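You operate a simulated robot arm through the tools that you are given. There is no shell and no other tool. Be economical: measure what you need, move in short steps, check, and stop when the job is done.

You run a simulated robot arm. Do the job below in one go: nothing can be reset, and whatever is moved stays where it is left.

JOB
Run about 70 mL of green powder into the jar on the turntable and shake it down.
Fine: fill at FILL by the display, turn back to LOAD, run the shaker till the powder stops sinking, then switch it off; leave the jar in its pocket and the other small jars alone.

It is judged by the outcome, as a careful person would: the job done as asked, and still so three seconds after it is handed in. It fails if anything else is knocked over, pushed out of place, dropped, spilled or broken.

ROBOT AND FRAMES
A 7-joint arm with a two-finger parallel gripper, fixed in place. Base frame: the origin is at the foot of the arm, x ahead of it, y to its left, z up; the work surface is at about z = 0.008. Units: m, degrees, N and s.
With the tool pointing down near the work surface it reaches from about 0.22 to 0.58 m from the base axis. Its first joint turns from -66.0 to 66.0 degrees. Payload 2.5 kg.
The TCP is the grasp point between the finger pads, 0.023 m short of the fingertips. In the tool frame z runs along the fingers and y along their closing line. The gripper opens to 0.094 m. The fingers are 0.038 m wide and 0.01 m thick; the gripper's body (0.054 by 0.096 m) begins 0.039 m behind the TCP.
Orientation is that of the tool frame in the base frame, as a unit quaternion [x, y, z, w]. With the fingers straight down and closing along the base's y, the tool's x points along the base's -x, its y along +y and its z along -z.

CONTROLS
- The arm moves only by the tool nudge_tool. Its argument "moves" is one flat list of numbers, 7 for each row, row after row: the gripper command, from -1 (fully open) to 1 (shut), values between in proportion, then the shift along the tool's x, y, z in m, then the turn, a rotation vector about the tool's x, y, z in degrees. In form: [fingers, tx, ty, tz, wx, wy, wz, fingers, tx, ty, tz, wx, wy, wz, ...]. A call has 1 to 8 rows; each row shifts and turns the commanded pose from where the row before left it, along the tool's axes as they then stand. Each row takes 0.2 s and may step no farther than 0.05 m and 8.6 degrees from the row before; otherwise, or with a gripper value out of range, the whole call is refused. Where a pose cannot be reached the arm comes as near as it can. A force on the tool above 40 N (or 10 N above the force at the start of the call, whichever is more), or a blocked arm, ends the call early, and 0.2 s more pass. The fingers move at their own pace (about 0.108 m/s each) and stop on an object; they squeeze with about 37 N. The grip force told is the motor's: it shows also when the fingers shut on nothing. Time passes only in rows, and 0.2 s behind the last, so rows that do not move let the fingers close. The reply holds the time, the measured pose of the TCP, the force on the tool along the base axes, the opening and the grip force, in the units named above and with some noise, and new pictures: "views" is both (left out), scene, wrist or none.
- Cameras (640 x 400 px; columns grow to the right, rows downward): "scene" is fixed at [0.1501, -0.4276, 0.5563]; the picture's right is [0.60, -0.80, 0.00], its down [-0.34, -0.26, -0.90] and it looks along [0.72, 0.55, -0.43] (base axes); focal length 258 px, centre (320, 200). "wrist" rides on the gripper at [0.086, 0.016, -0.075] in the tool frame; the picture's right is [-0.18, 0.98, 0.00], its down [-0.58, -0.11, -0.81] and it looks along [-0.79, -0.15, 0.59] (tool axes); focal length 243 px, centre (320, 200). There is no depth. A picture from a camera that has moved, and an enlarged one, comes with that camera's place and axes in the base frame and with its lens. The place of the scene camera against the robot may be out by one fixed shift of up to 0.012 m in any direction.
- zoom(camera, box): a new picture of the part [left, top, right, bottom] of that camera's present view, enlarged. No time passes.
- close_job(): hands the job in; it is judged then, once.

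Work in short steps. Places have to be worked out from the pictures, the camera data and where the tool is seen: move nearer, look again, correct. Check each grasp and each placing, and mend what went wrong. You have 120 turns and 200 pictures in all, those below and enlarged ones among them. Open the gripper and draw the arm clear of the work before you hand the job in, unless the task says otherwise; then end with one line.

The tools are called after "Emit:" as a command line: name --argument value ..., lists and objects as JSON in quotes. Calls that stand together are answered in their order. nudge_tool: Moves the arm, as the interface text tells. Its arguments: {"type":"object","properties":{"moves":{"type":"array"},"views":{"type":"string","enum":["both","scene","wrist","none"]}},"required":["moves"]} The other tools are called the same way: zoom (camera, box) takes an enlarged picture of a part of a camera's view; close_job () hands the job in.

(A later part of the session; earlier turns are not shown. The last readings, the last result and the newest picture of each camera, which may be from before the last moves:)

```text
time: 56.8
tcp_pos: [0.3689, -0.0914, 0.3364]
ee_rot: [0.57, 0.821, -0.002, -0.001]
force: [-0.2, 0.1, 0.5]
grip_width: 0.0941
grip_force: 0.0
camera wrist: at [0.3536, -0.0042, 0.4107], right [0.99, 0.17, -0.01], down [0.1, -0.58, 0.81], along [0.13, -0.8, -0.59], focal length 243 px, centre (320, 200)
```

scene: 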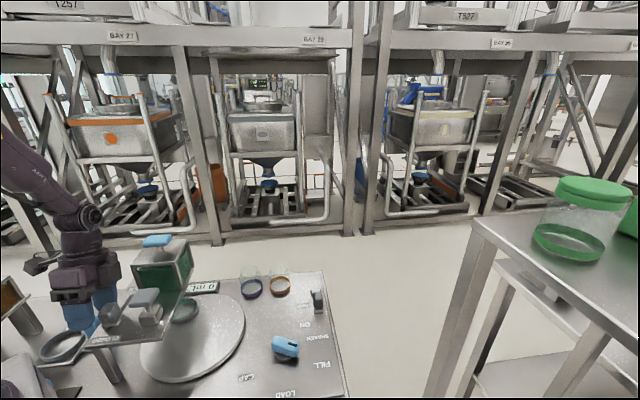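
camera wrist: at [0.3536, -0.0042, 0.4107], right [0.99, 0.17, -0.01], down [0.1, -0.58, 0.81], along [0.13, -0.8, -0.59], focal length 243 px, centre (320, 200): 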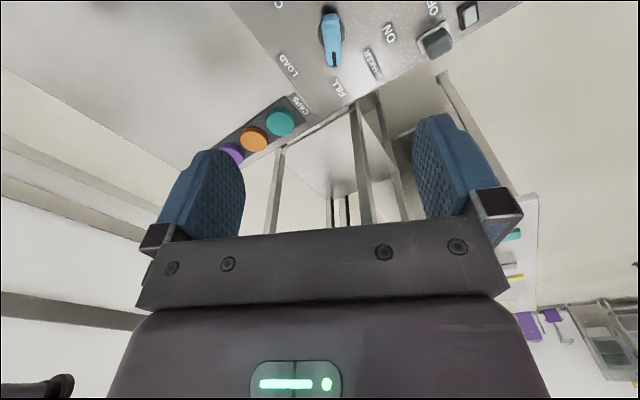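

Emit:
zoom --camera "wrist" --box '[240, 0, 440, 125]'

Emit:
zoom --camera "scene" --box '[100, 230, 260, 390]'

```text
3.20 times, centred on (340, 62) of wrist
camera zoom: at [0.3536, -0.0042, 0.4107], right [0.99, 0.17, -0.01], down [0.1, -0.58, 0.81], along [0.13, -0.8, -0.59], focal length 776 px, centre (256, 640)
```

zoom: 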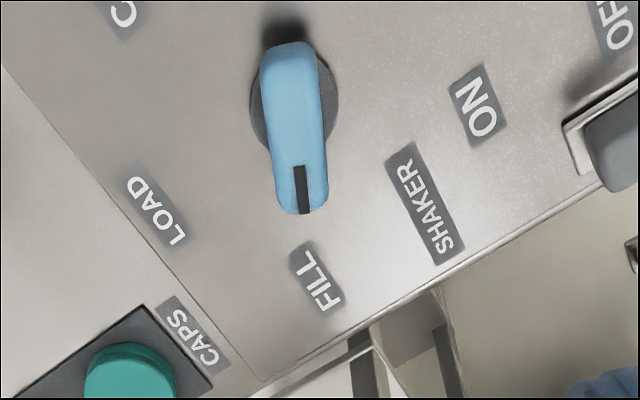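

```text
2.50 times, centred on (180, 310) of scene
camera zoom: at [0.15, -0.4276, 0.5563], right [0.6, -0.8, 0.0], down [-0.34, -0.26, -0.9], along [0.72, 0.55, -0.43], focal length 645 px, centre (670, -75)
```

zoom: 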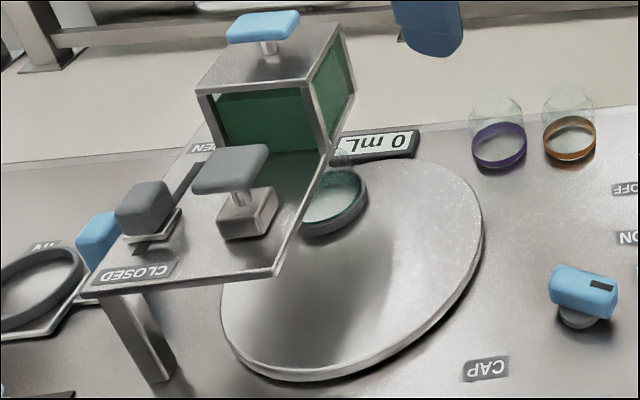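

The pointer looks a few degrees short of the FILL label, and the jar's measured angle also looks short of the hopper centre. I'll regrip the dial to turn it a little further.

Emit:
nudge_tool --moves '[-1, -0.0258, 0.0027, 0.03, 0, 0, 0, -1, -0.0258, 0.0026, 0.03, 0, 0, 0, -1, 0, 0, 0.045, 0, 0, 0, -1, 0, 0, 0.045, 0, 0, 0, -1, 0, 0, 0.045, 0, 0, 0, -1, 0, 0, 0.035, 0, 0, 0]' --views "wrist"

```text
time: 58.2
tcp_pos: [0.3876, -0.1386, 0.1074]
ee_rot: [0.571, 0.821, -0.002, -0.001]
force: [0.3, 0.1, -0.4]
grip_width: 0.0937
grip_force: 0.0
camera wrist: at [0.3737, -0.0527, 0.1806], right [0.99, 0.17, 0.0], down [0.1, -0.58, 0.81], along [0.13, -0.8, -0.59], focal length 243 px, centre (320, 200)
```

wrist: 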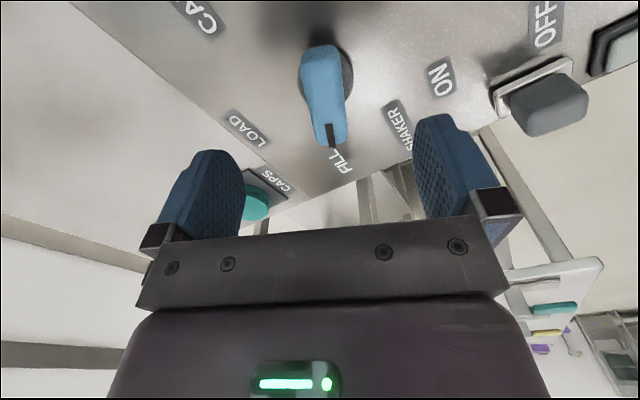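

Compared with how the pointer sat on the LOAD label, it is about 4° short of FILL here. I'll lower, grip, and turn 4° more.

Emit:
nudge_tool --moves '[-1, 0, 0.002, 0.033, 0, 0, 0, -1, 0, 0.001, 0.032, 0, 0, 0, 0.3, 0, 0, 0, 0, 0, 0, 0.8, 0, 0, 0, 0, 0, 0, 0.8, 0, 0, 0, 0, 0, 0, 0.8, 0, 0, 0, 0, 0, 0]' --views "wrist"

```text
time: 59.6
tcp_pos: [0.3908, -0.1378, 0.0442]
ee_rot: [0.571, 0.821, -0.002, 0.002]
force: [23.5, 1.7, -22.3]
grip_width: 0.024
grip_force: 45.0
camera wrist: at [0.376, -0.0503, 0.117], right [0.99, 0.17, 0.0], down [0.1, -0.58, 0.81], along [0.14, -0.8, -0.59], focal length 243 px, centre (320, 200)
```

wrist: 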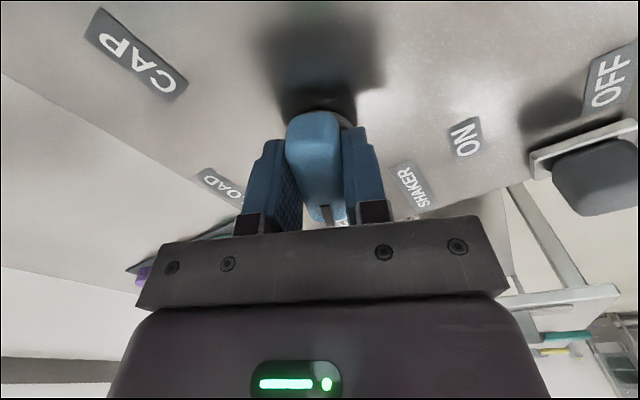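

Gripped, with a slight offset toward +x. I'll recentre and turn 4°.

Emit:
nudge_tool --moves '[0.8, 0, 0.003, 0, 0, 0, -2, 0.8, 0, 0, 0, 0, 0, -2, 0.8, 0, 0, 0, 0, 0, 0]' --views "both"

Emit:
zoom --camera "scene" --box '[100, 230, 260, 390]'

```text
time: 60.4
tcp_pos: [0.3904, -0.1368, 0.0439]
ee_rot: [0.544, 0.839, -0.003, 0.0]
force: [17.4, -0.2, -21.8]
grip_width: 0.0255
grip_force: 45.1
camera wrist: at [0.3708, -0.0515, 0.1174], right [0.97, 0.23, 0.0], down [0.14, -0.57, 0.81], along [0.19, -0.79, -0.59], focal length 243 px, centre (320, 200)
```

scene: 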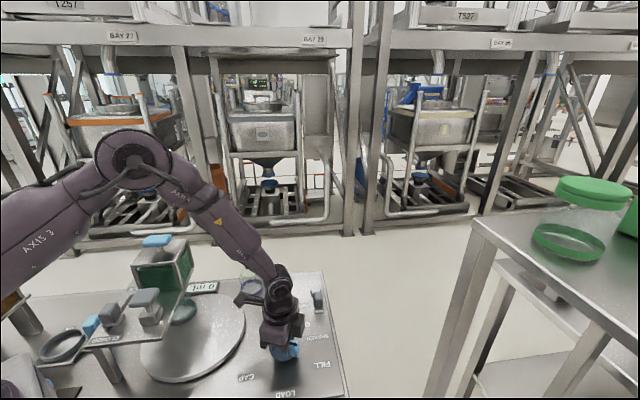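
wrist: 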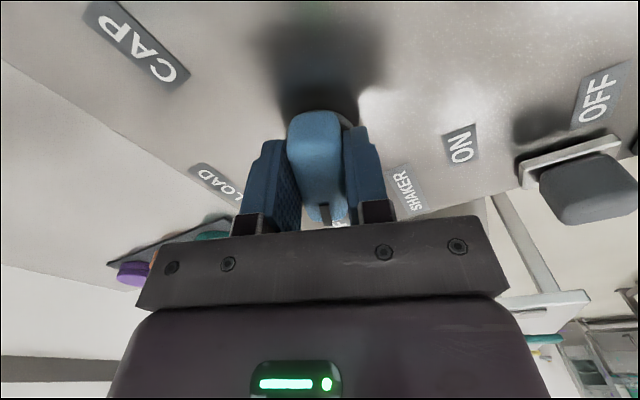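

```text
2.50 times, centred on (180, 310) of scene
camera zoom: at [0.1501, -0.4277, 0.5562], right [0.6, -0.8, 0.0], down [-0.34, -0.26, -0.9], along [0.72, 0.55, -0.43], focal length 645 px, centre (670, -75)
```

zoom: 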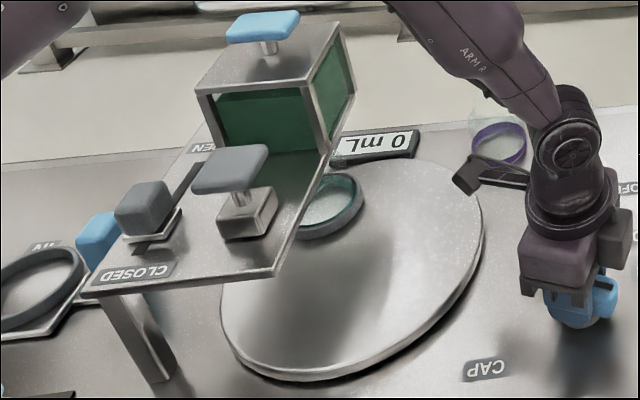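

The grip spread slightly, so the dial may have reached a stop around here. I'll release, rise, and compare the pointer with the label.

Emit:
nudge_tool --moves '[-0.4, 0, 0, 0, 0, 0, 0, -1, 0, 0, 0, 0, 0, 0, -1, 0, 0, -0.033, 0, 0, 0, -1, 0, 0, -0.033, 0, 0, 0]' --views "wrist"

Emit:
zoom --camera "wrist" --box '[220, 20, 420, 180]'

Emit:
zoom --camera "scene" --box '[100, 230, 260, 390]'

```text
time: 61.4
tcp_pos: [0.3903, -0.1361, 0.112]
ee_rot: [0.542, 0.841, -0.003, -0.002]
force: [-0.6, -0.5, -0.2]
grip_width: 0.0939
grip_force: 0.0
camera wrist: at [0.3697, -0.0508, 0.1863], right [0.97, 0.24, -0.01], down [0.15, -0.57, 0.81], along [0.19, -0.78, -0.59], focal length 243 px, centre (320, 200)
```

wrist: 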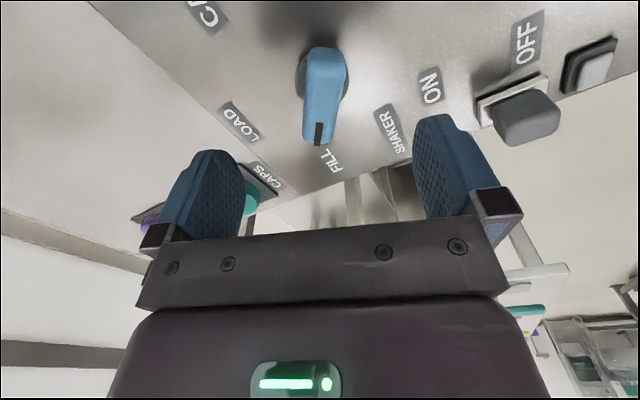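

```text
2.50 times, centred on (320, 100) of wrist
camera zoom: at [0.3697, -0.0508, 0.1863], right [0.97, 0.24, -0.01], down [0.15, -0.57, 0.81], along [0.19, -0.78, -0.59], focal length 606 px, centre (320, 450)
```

zoom: 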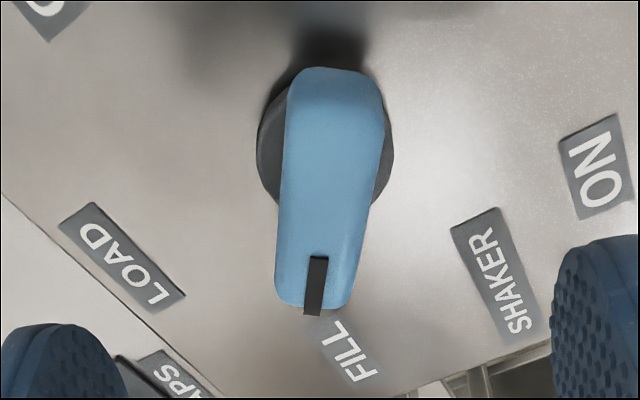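

```text
2.50 times, centred on (180, 310) of scene
camera zoom: at [0.1501, -0.4276, 0.5563], right [0.6, -0.8, 0.0], down [-0.34, -0.26, -0.9], along [0.72, 0.55, -0.43], focal length 645 px, centre (670, -75)
```

zoom: 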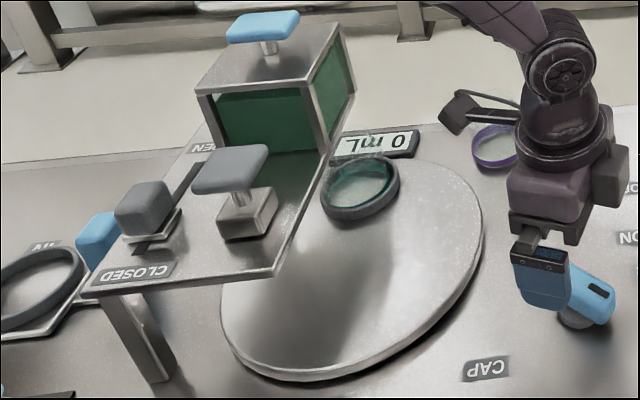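

On release the dial sprang back from a soft stop: the jar shifted and the pointer is now about 58–60°. Re-deriving the dial centre from the grip forces and the labels (all at equal radius) gives about (0.396, -0.133). FILL is then 60° from LOAD, so my earlier 66° overshot. I'll set the dial to exactly 60°.

Emit:
nudge_tool --moves '[-1, 0, 0, 0, 0, 0, 5, -1, 0, 0, 0, 0, 0, 4.4, -1, 0.0018, 0.0053, 0.033, 0, 0, 0, -1, 0, 0, 0.033, 0, 0, 0, 0.3, 0, 0, 0, 0, 0, 0, 0.8, 0, 0, 0, 0, 0, 0, 0.8, 0, 0, 0, 0, 0, 0, 0.8, 0, 0, 0, 0, 0, 0]' --views "both"

Emit:
zoom --camera "scene" --box '[100, 230, 260, 390]'

```text
time: 63.2
tcp_pos: [0.3912, -0.1369, 0.0456]
ee_rot: [0.612, 0.791, -0.006, -0.005]
force: [-34.2, -19.8, 2.6]
grip_width: 0.0241
grip_force: 45.0
camera wrist: at [0.3865, -0.0489, 0.1187], right [1.0, 0.07, -0.02], down [0.05, -0.59, 0.81], along [0.05, -0.81, -0.59], focal length 243 px, centre (320, 200)
```

scene: 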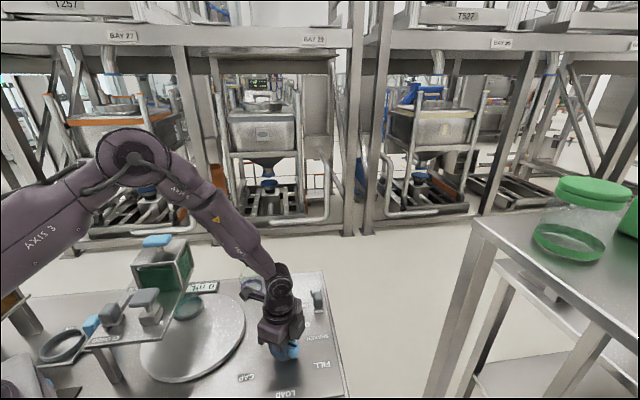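
wrist: 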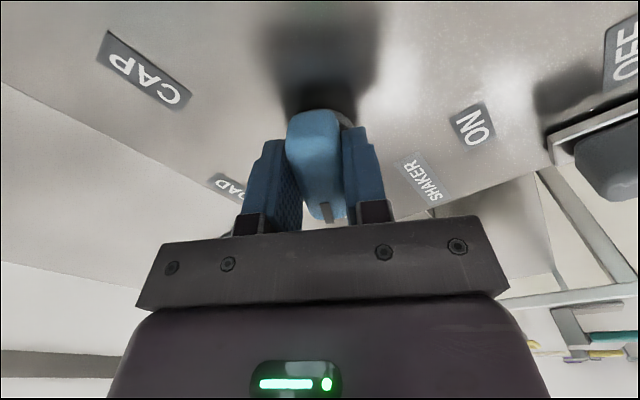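

```text
2.50 times, centred on (180, 310) of scene
camera zoom: at [0.15, -0.4276, 0.5563], right [0.6, -0.8, 0.0], down [-0.34, -0.26, -0.9], along [0.72, 0.55, -0.43], focal length 645 px, centre (670, -75)
```

zoom: 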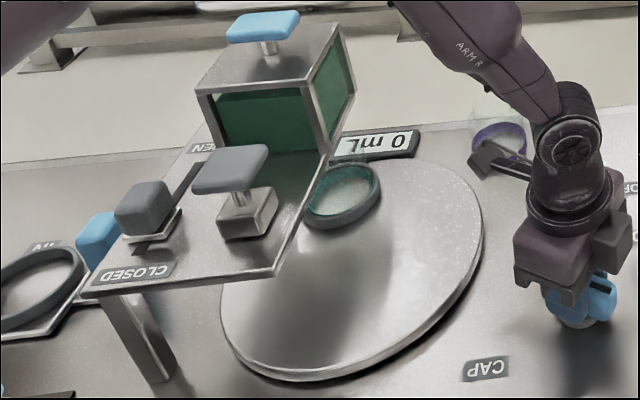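

The gripped pose shows the dial centre is really at about (0.391, -0.137). When I held about 70° the jar measured (0.305, 0.136), within 2 mm of the hopper centre (0.303, 0.138), so FILL is near 68–70°. I'll recentre, turn back out there, and release gently this time.

Emit:
nudge_tool --moves '[0.8, 0, -0.0045, 0, 0, 0, 0, 0.8, 0, 0, 0, 0, 0, -3, 0.8, 0, 0, 0, 0, 0, -3, 0.8, 0, 0, 0, 0, 0, -1.5, 0.8, 0, 0, 0, 0, 0, 0]' --views "none"

Emit:
zoom --camera "scene" --box '[100, 230, 260, 390]'

```text
time: 64.4
tcp_pos: [0.3905, -0.1366, 0.0464]
ee_rot: [0.558, 0.83, -0.003, 0.001]
force: [-11.8, -15.4, -8.9]
grip_width: 0.0243
grip_force: 44.8
```

```text
2.50 times, centred on (180, 310) of scene
camera zoom: at [0.1501, -0.4276, 0.5563], right [0.6, -0.8, 0.0], down [-0.34, -0.26, -0.9], along [0.72, 0.55, -0.43], focal length 645 px, centre (670, -75)
```

zoom: 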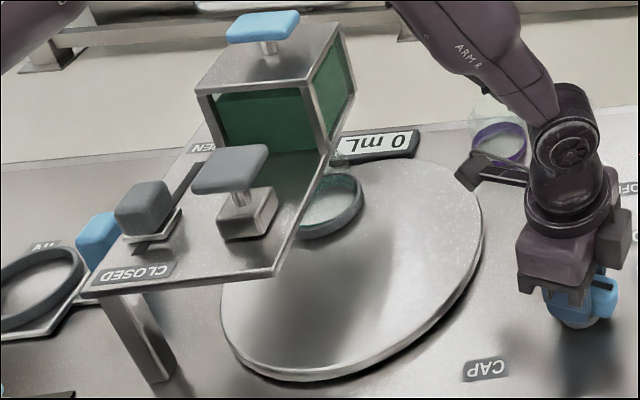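

The jar position is now the same as at my earlier 70° push, so the dial is against its FILL end at about 67°. I'll take out the side force and release slowly.

Emit:
nudge_tool --moves '[0.8, -0.001, -0.002, 0, 0, 0, 0.4, 0.46, 0, 0, 0, 0, 0, 0, 0.4, 0, 0, 0, 0, 0, 0, 0.2, 0, 0, 0, 0, 0, 0, -0.5, 0, 0, 0, 0, 0, 0, -0.8, 0, 0, -0.03, 0, 0, 0, -0.8, 0, 0, -0.033, 0, 0, 0]' --views "wrist"

Emit:
zoom --camera "scene" --box '[100, 230, 260, 390]'

```text
time: 66.0
tcp_pos: [0.3897, -0.1341, 0.1076]
ee_rot: [0.559, 0.829, -0.003, -0.001]
force: [0.8, -0.6, 0.9]
grip_width: 0.0846
grip_force: 0.1
camera wrist: at [0.3725, -0.0481, 0.1808], right [0.98, 0.2, -0.01], down [0.12, -0.58, 0.81], along [0.16, -0.79, -0.59], focal length 243 px, centre (320, 200)
```

wrist: 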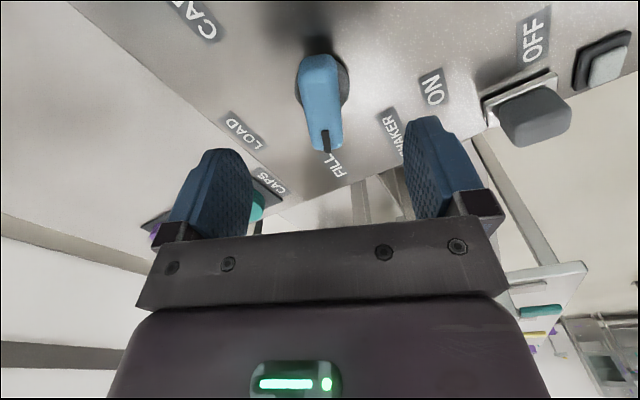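

```text
2.50 times, centred on (180, 310) of scene
camera zoom: at [0.1501, -0.4276, 0.5563], right [0.6, -0.8, 0.0], down [-0.34, -0.26, -0.9], along [0.72, 0.55, -0.43], focal length 645 px, centre (670, -75)
```

zoom: 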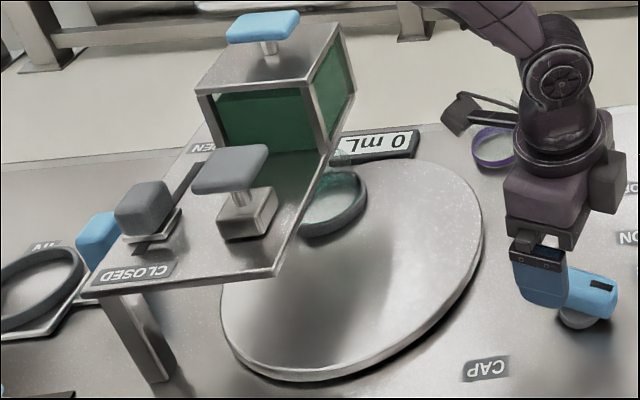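

Working in the deck frame, all the jar measurements fit a table radius of 0.073 m and a table-to-dial ratio of about 2. The labels are symmetric at ±60°, so FILL is dial 60° (table 120°), and the 66° rest is the end stop. I'll set the dial to 60° and release gently.

Emit:
nudge_tool --moves '[-0.8, -0.003, 0.0005, 0.033, 0, 0, 0, -0.5, 0, 0, 0.03, 0, 0, 0, 0.3, 0, 0, 0, 0, 0, 0, 0.8, 0, 0, 0, 0, 0, 0, 0.8, 0, 0, 0, 0, 0, 3.6, 0.8, 0, 0, 0, 0, 0, 3.6, 0.8, 0, 0, 0, 0, 0, 0]' --views "none"

Emit:
zoom --camera "scene" --box '[100, 230, 260, 390]'

```text
time: 67.6
tcp_pos: [0.3915, -0.1385, 0.0437]
ee_rot: [0.609, 0.793, -0.002, -0.002]
force: [0.1, 9.5, 0.9]
grip_width: 0.024
grip_force: 44.6
```

```text
2.50 times, centred on (180, 310) of scene
camera zoom: at [0.1501, -0.4276, 0.5563], right [0.6, -0.8, 0.0], down [-0.34, -0.26, -0.9], along [0.72, 0.55, -0.43], focal length 645 px, centre (670, -75)
```

zoom: 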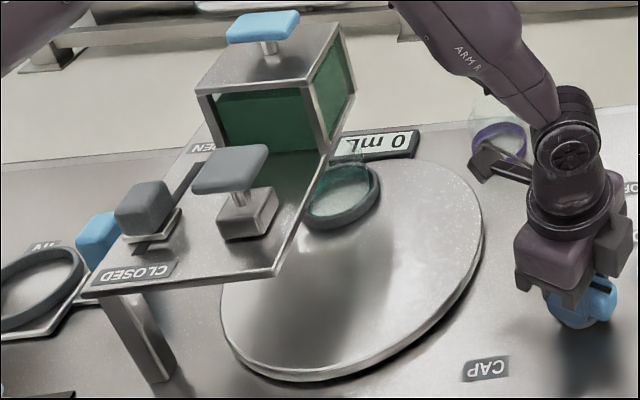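

Clean 60° with little side force. I'll release gently, rise, and return to above the gate.

Emit:
nudge_tool --moves '[0.46, 0, 0, 0, 0, 0, 0, 0.2, 0, 0, 0, 0, 0, 0, -0.5, 0, 0, 0, 0, 0, 0, -0.8, 0, 0, -0.045, 0, 0, 0, -1, 0, 0, -0.045, 0, 0, -7.5, -1, 0, 0, -0.045, 0, 0, -7.5, -1, 0, 0, -0.045, 0, 0, -7.5, -1, 0, 0, -0.045, 0, 0, -7.5]' --views "scene"

Emit:
nudge_tool --moves '[-1, 0, 0, -0.045, 0, 0, 0, -1, 0.0487, 0.005, 0, 0, 0, 0, -1, 0.0487, 0.005, 0, 0, 0, 0, -1, 0.0487, 0.005, 0, 0, 0, 0, -1, 0.0487, 0.005, 0, 0, 0, 0, -1, 0.0487, 0.005, 0, 0, 0, 0, -1, 0.0487, 0.005, 0, 0, 0, 0, -1, 0.0487, 0.005, 0, 0, 0, 0]' --views "scene"

Emit:
zoom --camera "scene" --box '[100, 230, 260, 390]'

```text
time: 69.4
tcp_pos: [0.3939, -0.1387, 0.2654]
ee_rot: [0.383, 0.924, -0.002, -0.002]
force: [0.4, -0.8, -0.6]
grip_width: 0.094
grip_force: 0.0
```

scene: 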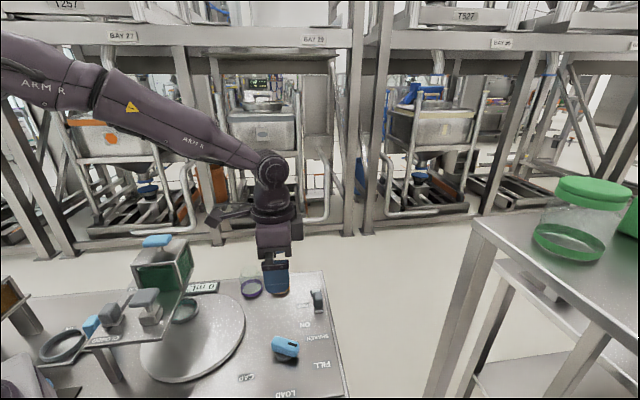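

```text
time: 71.2
tcp_pos: [0.1781, 0.127, 0.3143]
ee_rot: [0.384, 0.923, -0.002, -0.002]
force: [-0.3, 0.5, -0.1]
grip_width: 0.0939
grip_force: 0.1
```

scene: 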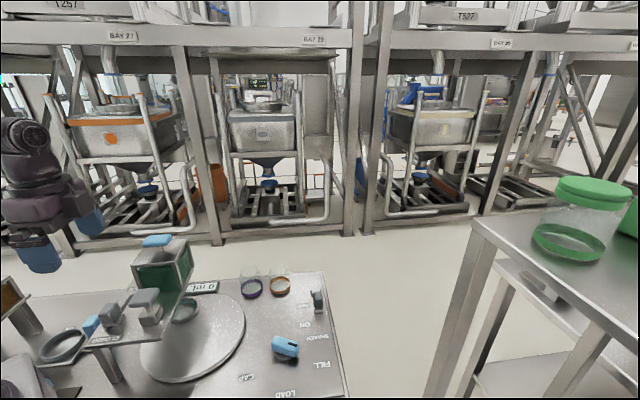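

```text
2.50 times, centred on (180, 310) of scene
camera zoom: at [0.1501, -0.4277, 0.5563], right [0.6, -0.8, 0.0], down [-0.34, -0.26, -0.9], along [0.72, 0.55, -0.43], focal length 645 px, centre (670, -75)
```

zoom: 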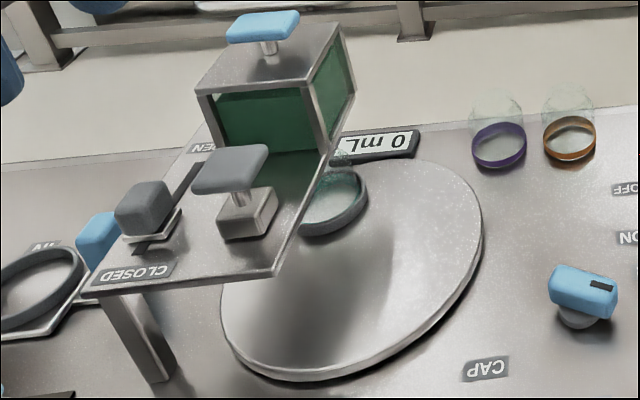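

The jar settled by itself back to the same spot, so the dial has a detent and the jar is properly in the FILL station. Something else must hold back the powder. I'll look closely at the hopper and its blue handle from here.

Emit:
nudge_tool --moves '[-1, 0.03, 0.0, 0, 0, 0, 0]' --views "wrist"

Emit:
zoom --camera "wrist" --box '[260, 0, 520, 160]'

Emit:
zoom --camera "scene" --box '[125, 228, 205, 288]'

Emit:
zoom --camera "scene" --box '[80, 275, 180, 350]'

```text
time: 71.6
tcp_pos: [0.1562, 0.1484, 0.3137]
ee_rot: [0.384, 0.923, -0.002, -0.002]
force: [0.1, 0.7, 0.3]
grip_width: 0.0937
grip_force: 0.0
camera wrist: at [0.1081, 0.2211, 0.3876], right [0.83, 0.56, -0.01], down [0.34, -0.49, 0.81], along [0.45, -0.67, -0.59], focal length 243 px, centre (320, 200)
```

wrist: 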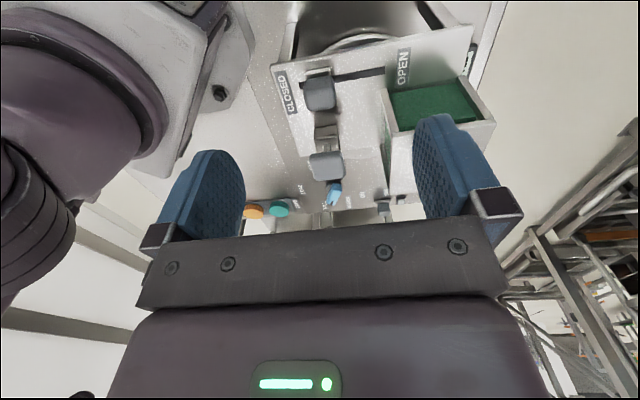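

```text
2.46 times, centred on (390, 80) of wrist
camera zoom: at [0.1081, 0.2211, 0.3876], right [0.83, 0.56, -0.01], down [0.34, -0.49, 0.81], along [0.45, -0.67, -0.59], focal length 597 px, centre (148, 495)
```

zoom: 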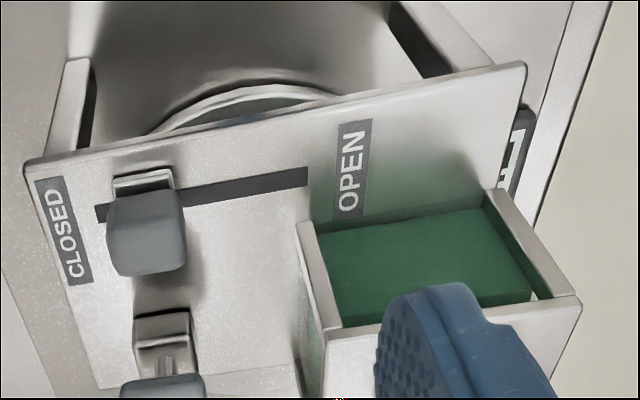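

```text
6.67 times, centred on (165, 258) of scene
camera zoom: at [0.1501, -0.4276, 0.5563], right [0.6, -0.8, 0.0], down [-0.34, -0.26, -0.9], along [0.72, 0.55, -0.43], focal length 1720 px, centre (1353, -187)
```

zoom: 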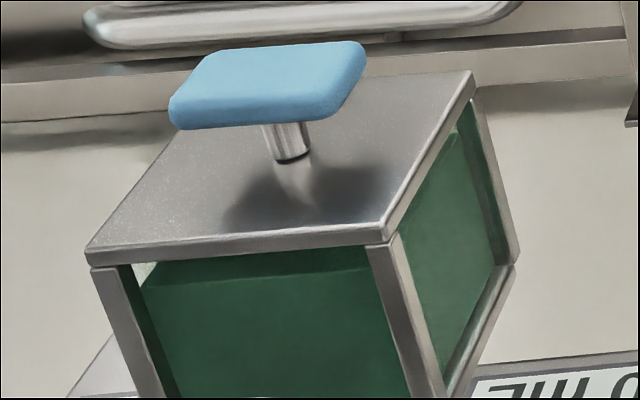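

```text
5.33 times, centred on (130, 312) of scene
camera zoom: at [0.1501, -0.4276, 0.5563], right [0.6, -0.8, 0.0], down [-0.34, -0.26, -0.9], along [0.72, 0.55, -0.43], focal length 1376 px, centre (1333, -400)
```

zoom: 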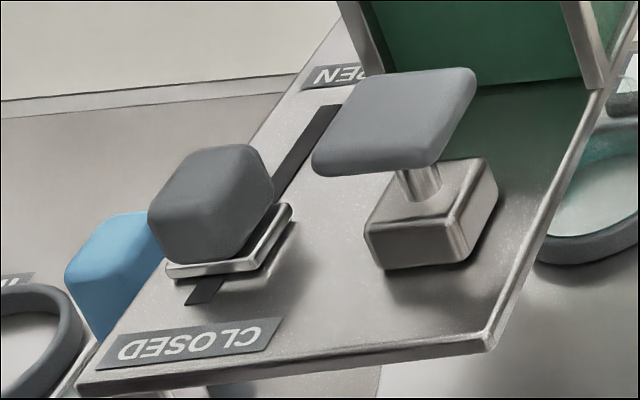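

The blue handle's stem runs through a hole in the lid, so it looks like a plunger or agitator that can be pressed. With the gate closed it's safe to try, so I'll move above it with the fingers shut.

Emit:
nudge_tool --moves '[1, -0.0371, 0.032, 0, 0, 0, 0, 1, -0.0371, 0.032, 0, 0, 0, 0, 1, -0.0371, 0.032, 0, 0, 0, 0, 1, 0, 0, 0.015, 0, 0, 0]' --views "both"

```text
time: 72.6
tcp_pos: [0.3028, 0.1386, 0.2991]
ee_rot: [0.384, 0.923, -0.002, -0.002]
force: [-0.1, -0.3, 0.1]
grip_width: 0.0
grip_force: 36.5
camera wrist: at [0.2535, 0.2116, 0.3729], right [0.83, 0.56, 0.0], down [0.34, -0.49, 0.81], along [0.45, -0.67, -0.59], focal length 243 px, centre (320, 200)
```

scene: 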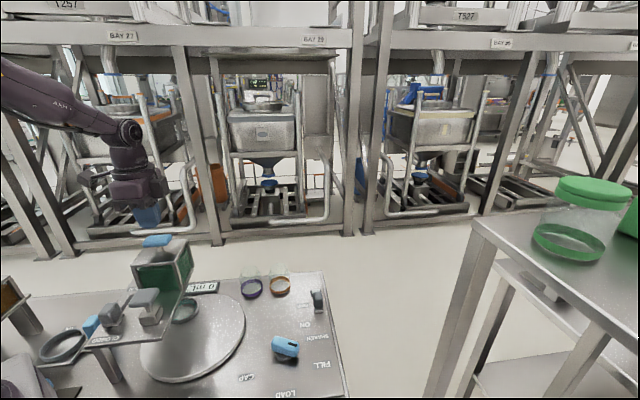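
wrist: 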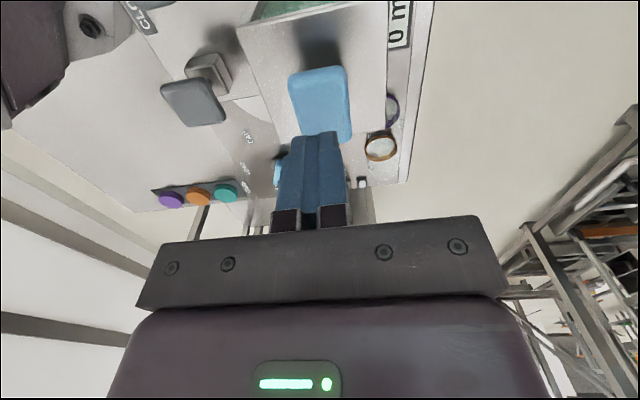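

Fingertips are over the blue pad. I'll lower in small steps, watching the force.

Emit:
nudge_tool --moves '[1, 0, 0, 0.02, 0, 0, 0, 1, 0, 0, 0.006, 0, 0, 0, 1, 0, 0, 0.006, 0, 0, 0, 1, 0, 0, 0.005, 0, 0, 0]' --views "none"

Emit:
zoom --camera "scene" --box '[100, 190, 260, 320]'

```text
time: 73.6
tcp_pos: [0.3022, 0.1382, 0.2619]
ee_rot: [0.383, 0.924, -0.002, 0.0]
force: [2.0, -1.9, 2.7]
grip_width: 0.0003
grip_force: 36.9
```

```text
3.08 times, centred on (180, 255) of scene
camera zoom: at [0.1501, -0.4276, 0.5563], right [0.6, -0.8, 0.0], down [-0.34, -0.26, -0.9], along [0.72, 0.55, -0.43], focal length 794 px, centre (751, 31)
```

zoom: 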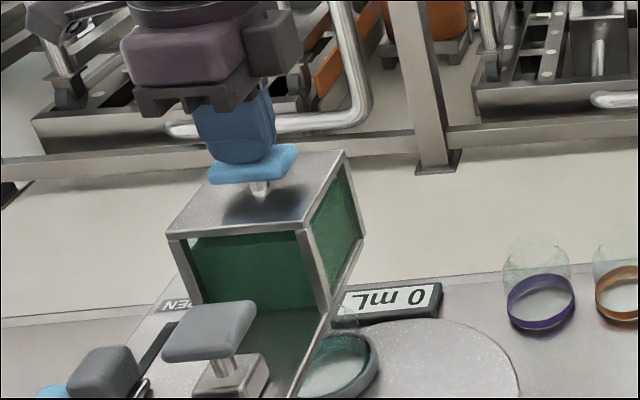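

Light contact. I'll press further in small steps.

Emit:
nudge_tool --moves '[1, 0, 0, 0.005, 0, 0, 0, 1, 0, 0, 0.005, 0, 0, 0]' --views "none"

Emit:
zoom --camera "scene" --box '[100, 190, 260, 320]'

```text
time: 74.3
tcp_pos: [0.3021, 0.1388, 0.2566]
ee_rot: [0.383, 0.924, -0.001, -0.001]
force: [-5.9, -2.0, 13.2]
grip_width: 0.0
grip_force: 36.9
stopped in row 2: the force on the tool passed its limit (the readings are from after the stop); the commanded pose is now the measured one
```

```text
3.08 times, centred on (180, 255) of scene
camera zoom: at [0.15, -0.4277, 0.5563], right [0.6, -0.8, 0.0], down [-0.34, -0.26, -0.9], along [0.72, 0.55, -0.43], focal length 794 px, centre (751, 31)
```

zoom: 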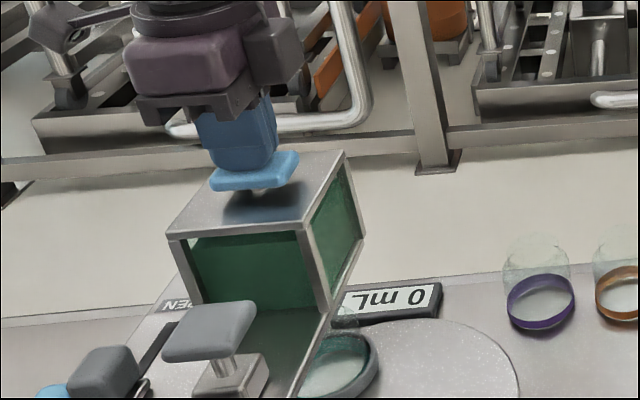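

The pad travels about 6 mm and bottoms out, so it is a press-type knocker or plunger. I'll rise and see whether it springs back.

Emit:
nudge_tool --moves '[1, 0, 0, -0.02, 0, 0, 0, 1, 0, 0, -0.035, 0, 0, 0]' --views "none"

Emit:
zoom --camera "scene" --box '[100, 190, 260, 320]'

```text
time: 74.9
tcp_pos: [0.3033, 0.1373, 0.31]
ee_rot: [0.384, 0.923, -0.001, 0.0]
force: [1.3, -0.2, -0.1]
grip_width: 0.0001
grip_force: 36.5
```

```text
3.08 times, centred on (180, 255) of scene
camera zoom: at [0.1501, -0.4276, 0.5563], right [0.6, -0.8, 0.0], down [-0.34, -0.26, -0.9], along [0.72, 0.55, -0.43], focal length 794 px, centre (751, 31)
```

zoom: 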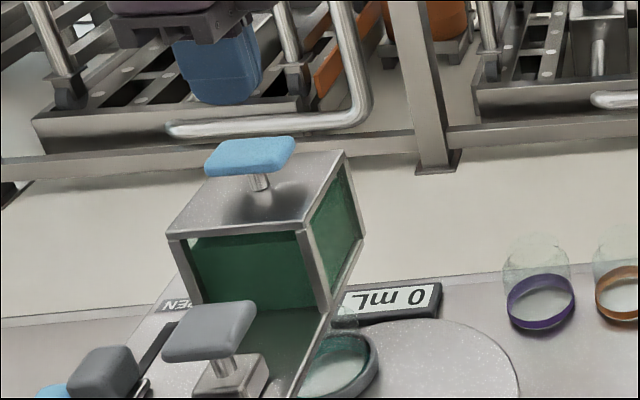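

It springs back, so the powder evidently runs when the pad is pressed with the gate OPEN (which explains the gate's starting state). I'll reopen the gate without tilting: fingers 0.07 m apart, with the inner finger just behind the knob.

Emit:
nudge_tool --moves '[-0.49, 0.0301, -0.0294, 0, 0, 0, 0, -0.49, 0.0301, -0.0294, 0, 0, 0, 0, -0.49, 0.0301, -0.0293, 0, 0, 0, 0, -0.49, 0, 0, 0.045, 0, 0, 0, -0.49, 0, 0, 0.045, 0, 0, 0, -0.49, 0, 0, 0.02, 0, 0, 0]' --views "wrist"

```text
time: 76.3
tcp_pos: [0.174, 0.1408, 0.1991]
ee_rot: [0.384, 0.923, -0.001, 0.0]
force: [0.3, 0.4, 0.0]
grip_width: 0.0699
grip_force: 0.0
camera wrist: at [0.1248, 0.2134, 0.2727], right [0.83, 0.56, 0.0], down [0.33, -0.49, 0.81], along [0.45, -0.67, -0.59], focal length 243 px, centre (320, 200)
```

wrist: 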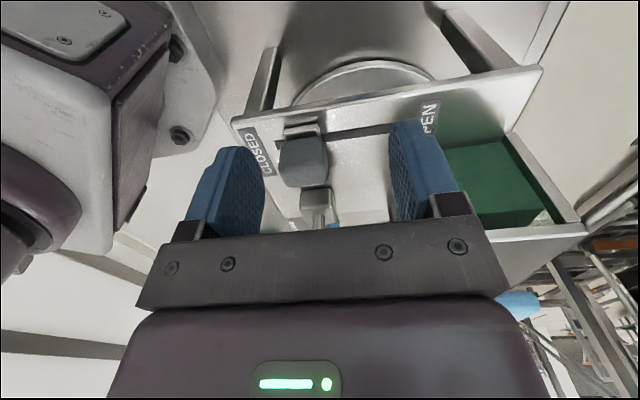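

The inner finger is clear behind the knob. I'll descend to 0.165 and push toward OPEN.

Emit:
nudge_tool --moves '[-0.49, 0, 0, 0.02, 0, 0, 0, -0.49, 0, 0, 0.014, 0, 0, 0, -0.49, 0, 0.012, 0, 0, 0, 0, -0.49, 0, 0.012, 0, 0, 0, 0, -0.49, 0, 0.012, 0, 0, 0, 0]' --views "both"

```text
time: 77.5
tcp_pos: [0.2009, 0.1675, 0.1658]
ee_rot: [0.383, 0.924, 0.0, 0.0]
force: [-0.4, -0.1, -0.7]
grip_width: 0.0701
grip_force: 0.4
camera wrist: at [0.1523, 0.2397, 0.239], right [0.83, 0.56, 0.0], down [0.33, -0.49, 0.81], along [0.45, -0.67, -0.59], focal length 243 px, centre (320, 200)
```

scene: 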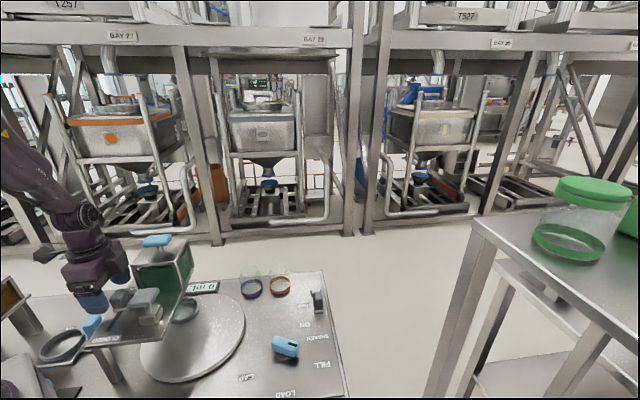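
wrist: 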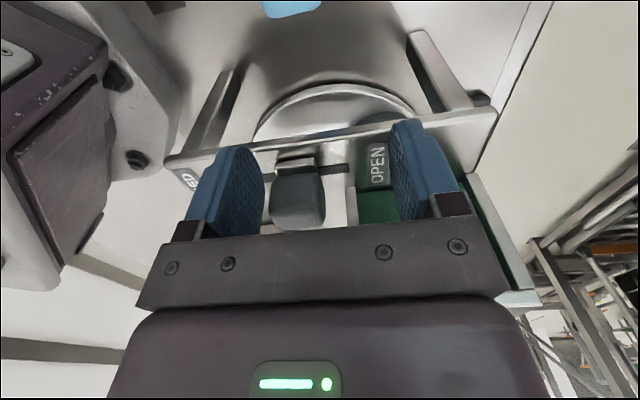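

The knob is moving along, now at u≈0.24. I'll push the remaining ~14 mm to the OPEN stop, then back off and rise.

Emit:
nudge_tool --moves '[-0.49, 0, 0.005, 0, 0, 0, 0, -0.49, 0, 0.005, 0, 0, 0, 0, -0.49, 0, 0.004, 0, 0, 0, 0]' --views "wrist"

```text
time: 78.3
tcp_pos: [0.2106, 0.1763, 0.1661]
ee_rot: [0.385, 0.923, -0.001, -0.001]
force: [-0.2, -0.3, -0.8]
grip_width: 0.0701
grip_force: 0.0
camera wrist: at [0.1624, 0.249, 0.2394], right [0.83, 0.56, 0.0], down [0.33, -0.49, 0.81], along [0.45, -0.67, -0.59], focal length 243 px, centre (320, 200)
```

wrist: 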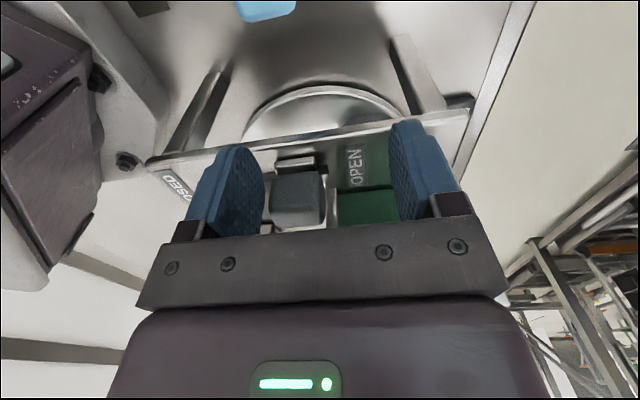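

Almost at the stop. I'll finish the push, back off, rise, and return above the pad with the fingers shut.

Emit:
nudge_tool --moves '[-0.49, 0, 0.0025, 0, 0, 0, 0, -0.49, 0, -0.006, 0, 0, 0, 0, -0.49, 0, 0, -0.048, 0, 0, 0, -0.49, 0, 0, -0.048, 0, 0, 0, 1, 0, 0, -0.048, 0, 0, 0, 1, -0.046, 0.0195, 0, 0, 0, 0, 1, -0.046, 0.0195, 0, 0, 0, 0, 1, 0, 0, 0.02, 0, 0, 0]' --views "scene"

Emit:
zoom --camera "scene" --box '[80, 210, 240, 340]'

```text
time: 80.1
tcp_pos: [0.3011, 0.1331, 0.2906]
ee_rot: [0.384, 0.923, 0.0, 0.0]
force: [-0.1, 0.4, 0.2]
grip_width: 0.0002
grip_force: 36.4
```

scene: 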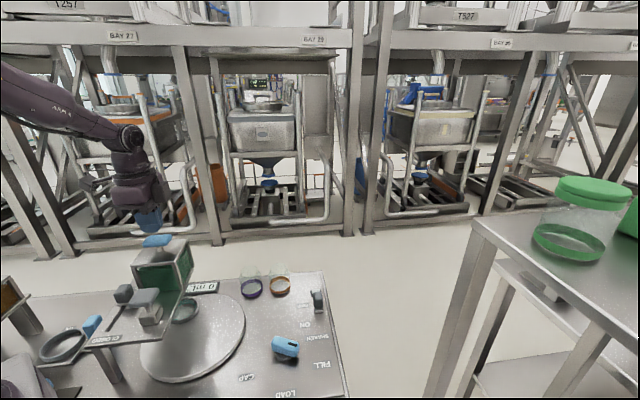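

```text
3.08 times, centred on (160, 275) of scene
camera zoom: at [0.1501, -0.4276, 0.5563], right [0.6, -0.8, 0.0], down [-0.34, -0.26, -0.9], along [0.72, 0.55, -0.43], focal length 794 px, centre (812, -31)
```

zoom: 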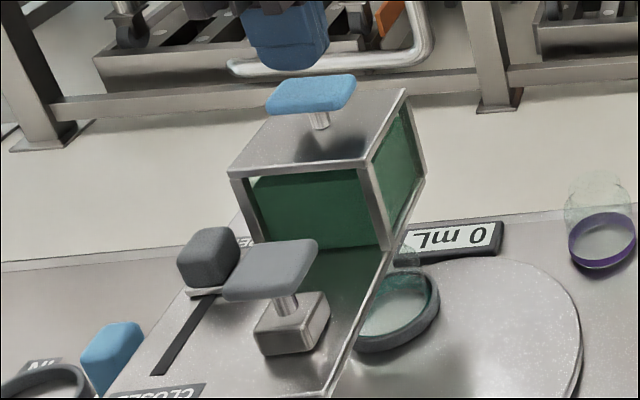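

Gate is fully open and the display reads 0 mL. I'll make one short press on the pad and release, then read the display.

Emit:
nudge_tool --moves '[1, 0.0025, 0.0045, 0.024, 0, 0, 0, 1, 0, 0, 0.005, 0, 0, 0, 1, 0, 0, 0.005, 0, 0, 0, 1, 0, 0, -0.015, 0, 0, 0]' --views "none"

Emit:
zoom --camera "scene" --box '[80, 210, 240, 340]'

```text
time: 81.1
tcp_pos: [0.3006, 0.1391, 0.2707]
ee_rot: [0.383, 0.924, -0.001, -0.001]
force: [-2.2, -0.1, 0.0]
grip_width: 0.0002
grip_force: 37.5
```

```text
3.08 times, centred on (160, 275) of scene
camera zoom: at [0.1501, -0.4276, 0.5563], right [0.6, -0.8, 0.0], down [-0.34, -0.26, -0.9], along [0.72, 0.55, -0.43], focal length 794 px, centre (812, -31)
```

zoom: 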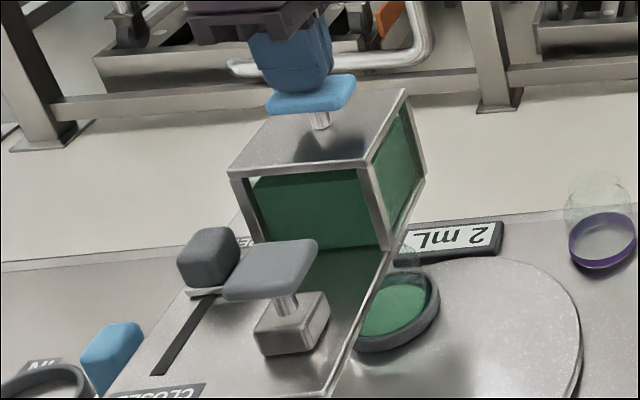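

It works: 2 mL flowed while pressed. I'll press and hold about 0.8 s to measure the rate.

Emit:
nudge_tool --moves '[1, 0, 0, 0.0145, 0, 0, 0, 1, 0, 0, 0, 0, 0, 0, 1, 0, 0, 0, 0, 0, 0, 1, 0, 0, 0, 0, 0, 0, 1, 0, 0, -0.0145, 0, 0, 0]' --views "none"

Emit:
zoom --camera "scene" --box '[80, 210, 240, 340]'

```text
time: 82.3
tcp_pos: [0.3022, 0.1387, 0.2707]
ee_rot: [0.385, 0.923, -0.002, -0.001]
force: [-0.8, -0.2, -0.1]
grip_width: 0.0002
grip_force: 36.8
```

```text
3.08 times, centred on (160, 275) of scene
camera zoom: at [0.1501, -0.4276, 0.5563], right [0.6, -0.8, 0.0], down [-0.34, -0.26, -0.9], along [0.72, 0.55, -0.43], focal length 794 px, centre (812, -31)
```

zoom: 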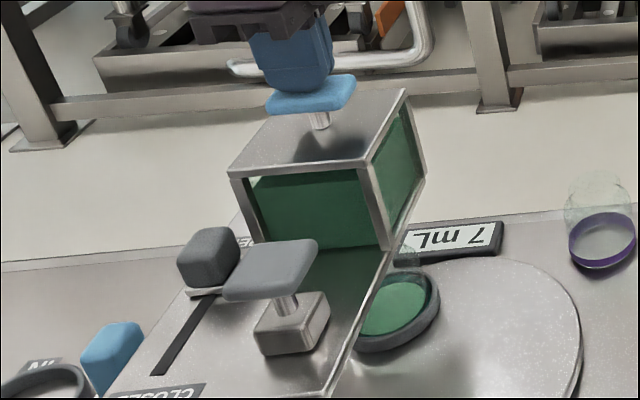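

About 5 mL in 0.8 s (roughly 7 mL/s). I'll press and hold, reading the display as it goes.

Emit:
nudge_tool --moves '[1, 0, 0, 0.0145, 0, 0, 0, 1, 0, 0, 0, 0, 0, 0, 1, 0, 0, 0, 0, 0, 0, 1, 0, 0, 0, 0, 0, 0, 1, 0, 0, 0, 0, 0, 0, 1, 0, 0, 0, 0, 0, 0, 1, 0, 0, 0, 0, 0, 0, 1, 0, 0, 0, 0, 0, 0]' --views "none"

Emit:
zoom --camera "scene" --box '[80, 210, 240, 340]'

```text
time: 84.1
tcp_pos: [0.3025, 0.1394, 0.256]
ee_rot: [0.383, 0.924, 0.0, 0.001]
force: [-4.4, -4.2, 14.1]
grip_width: 0.0
grip_force: 36.5
```

```text
3.08 times, centred on (160, 275) of scene
camera zoom: at [0.15, -0.4277, 0.5563], right [0.6, -0.8, 0.0], down [-0.34, -0.26, -0.9], along [0.72, 0.55, -0.43], focal length 794 px, centre (812, -31)
```

zoom: 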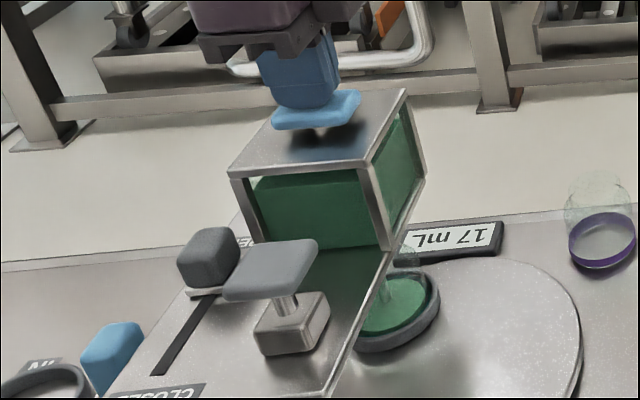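

17 mL and flowing neatly into the jar at about 6 mL/s. Holding on for two more intervals.

Emit:
nudge_tool --moves '[1, 0, 0, 0, 0, 0, 0, 1, 0, 0, 0, 0, 0, 0, 1, 0, 0, 0, 0, 0, 0, 1, 0, 0, 0, 0, 0, 0, 1, 0, 0, 0, 0, 0, 0, 1, 0, 0, 0, 0, 0, 0, 1, 0, 0, 0, 0, 0, 0, 1, 0, 0, 0, 0, 0, 0]' --views "none"

Emit:
nudge_tool --moves '[1, 0, 0, 0, 0, 0, 0, 1, 0, 0, 0, 0, 0, 0, 1, 0, 0, 0, 0, 0, 0, 1, 0, 0, 0, 0, 0, 0, 1, 0, 0, 0, 0, 0, 0, 1, 0, 0, 0, 0, 0, 0, 1, 0, 0, 0, 0, 0, 0, 1, 0, 0, 0, 0, 0, 0]' --views "none"

Emit:
zoom --camera "scene" --box '[80, 210, 240, 340]'

```text
time: 85.9
tcp_pos: [0.3018, 0.1401, 0.2569]
ee_rot: [0.383, 0.924, 0.0, 0.001]
force: [-1.4, -2.7, 14.0]
grip_width: 0.0001
grip_force: 37.3
```

```text
time: 87.7
tcp_pos: [0.3015, 0.1401, 0.256]
ee_rot: [0.383, 0.924, 0.0, -0.001]
force: [1.2, -3.2, 14.9]
grip_width: 0.0001
grip_force: 37.0
```

```text
3.08 times, centred on (160, 275) of scene
camera zoom: at [0.15, -0.4277, 0.5563], right [0.6, -0.8, 0.0], down [-0.34, -0.26, -0.9], along [0.72, 0.55, -0.43], focal length 794 px, centre (812, -31)
```

zoom: 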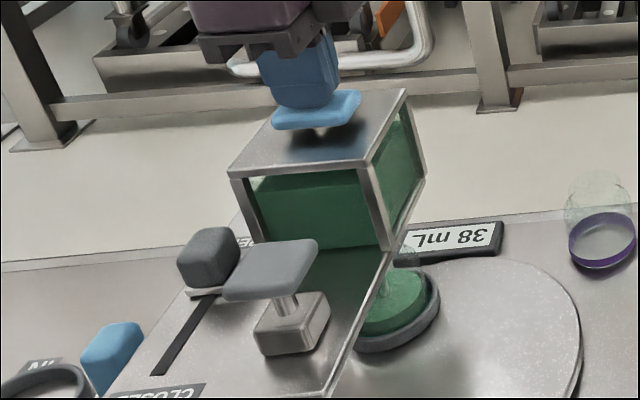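

38 mL, steady at 5.8 mL/s. I'll hold another 3.6 s, to about 59 mL.

Emit:
nudge_tool --moves '[1, 0, 0, 0, 0, 0, 0, 1, 0, 0, 0, 0, 0, 0, 1, 0, 0, 0, 0, 0, 0, 1, 0, 0, 0, 0, 0, 0, 1, 0, 0, 0, 0, 0, 0, 1, 0, 0, 0, 0, 0, 0, 1, 0, 0, 0, 0, 0, 0, 1, 0, 0, 0, 0, 0, 0]' --views "none"

Emit:
nudge_tool --moves '[1, 0, 0, 0, 0, 0, 0, 1, 0, 0, 0, 0, 0, 0, 1, 0, 0, 0, 0, 0, 0, 1, 0, 0, 0, 0, 0, 0, 1, 0, 0, 0, 0, 0, 0, 1, 0, 0, 0, 0, 0, 0, 1, 0, 0, 0, 0, 0, 0, 1, 0, 0, 0, 0, 0, 0]' --views "none"

Emit:
zoom --camera "scene" --box '[80, 210, 240, 340]'

```text
time: 89.5
tcp_pos: [0.3022, 0.1396, 0.2575]
ee_rot: [0.383, 0.924, 0.001, 0.0]
force: [1.9, -1.6, 14.7]
grip_width: 0.0
grip_force: 37.4
```

```text
time: 91.3
tcp_pos: [0.3019, 0.1397, 0.2558]
ee_rot: [0.384, 0.923, 0.0, 0.0]
force: [2.8, 0.1, 13.9]
grip_width: 0.0
grip_force: 37.1
```

```text
3.08 times, centred on (160, 275) of scene
camera zoom: at [0.15, -0.4277, 0.5563], right [0.6, -0.8, 0.0], down [-0.34, -0.26, -0.9], along [0.72, 0.55, -0.43], focal length 794 px, centre (812, -31)
```

zoom: 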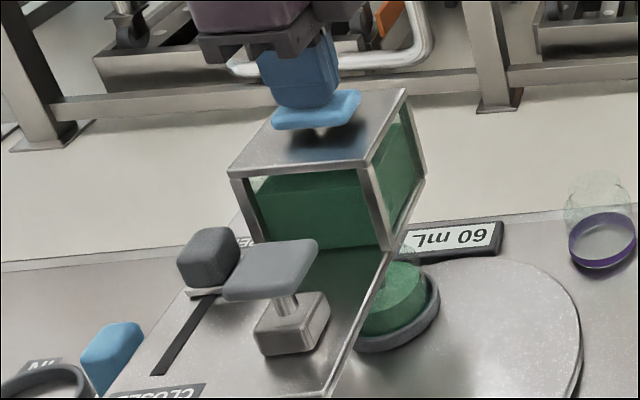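

60 mL. I'll hold 1.4 s more and release, then read.

Emit:
nudge_tool --moves '[1, 0, 0, 0, 0, 0, 0, 1, 0, 0, 0, 0, 0, 0, 1, 0, 0, 0, 0, 0, 0, 1, 0, 0, 0, 0, 0, 0, 1, 0, 0, 0, 0, 0, 0, 1, 0, 0, 0, 0, 0, 0, 1, 0, 0, 0, 0, 0, 0, 1, 0, 0, -0.0145, 0, 0, 0]' --views "none"

Emit:
zoom --camera "scene" --box '[80, 210, 240, 340]'

```text
time: 93.1
tcp_pos: [0.3025, 0.1416, 0.2695]
ee_rot: [0.383, 0.924, -0.003, -0.002]
force: [0.9, 0.7, 0.6]
grip_width: 0.0002
grip_force: 36.8
```

```text
3.08 times, centred on (160, 275) of scene
camera zoom: at [0.1501, -0.4276, 0.5563], right [0.6, -0.8, 0.0], down [-0.34, -0.26, -0.9], along [0.72, 0.55, -0.43], focal length 794 px, centre (812, -31)
```

zoom: 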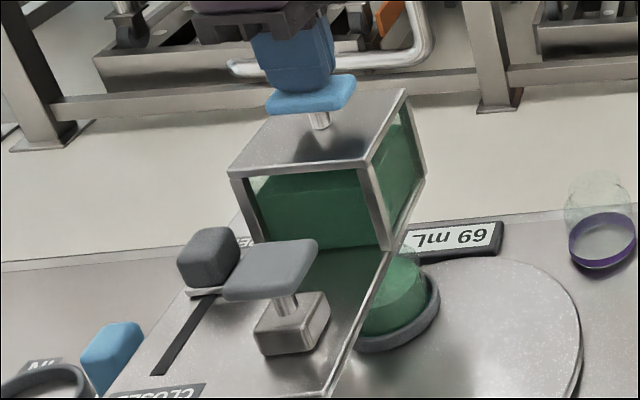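

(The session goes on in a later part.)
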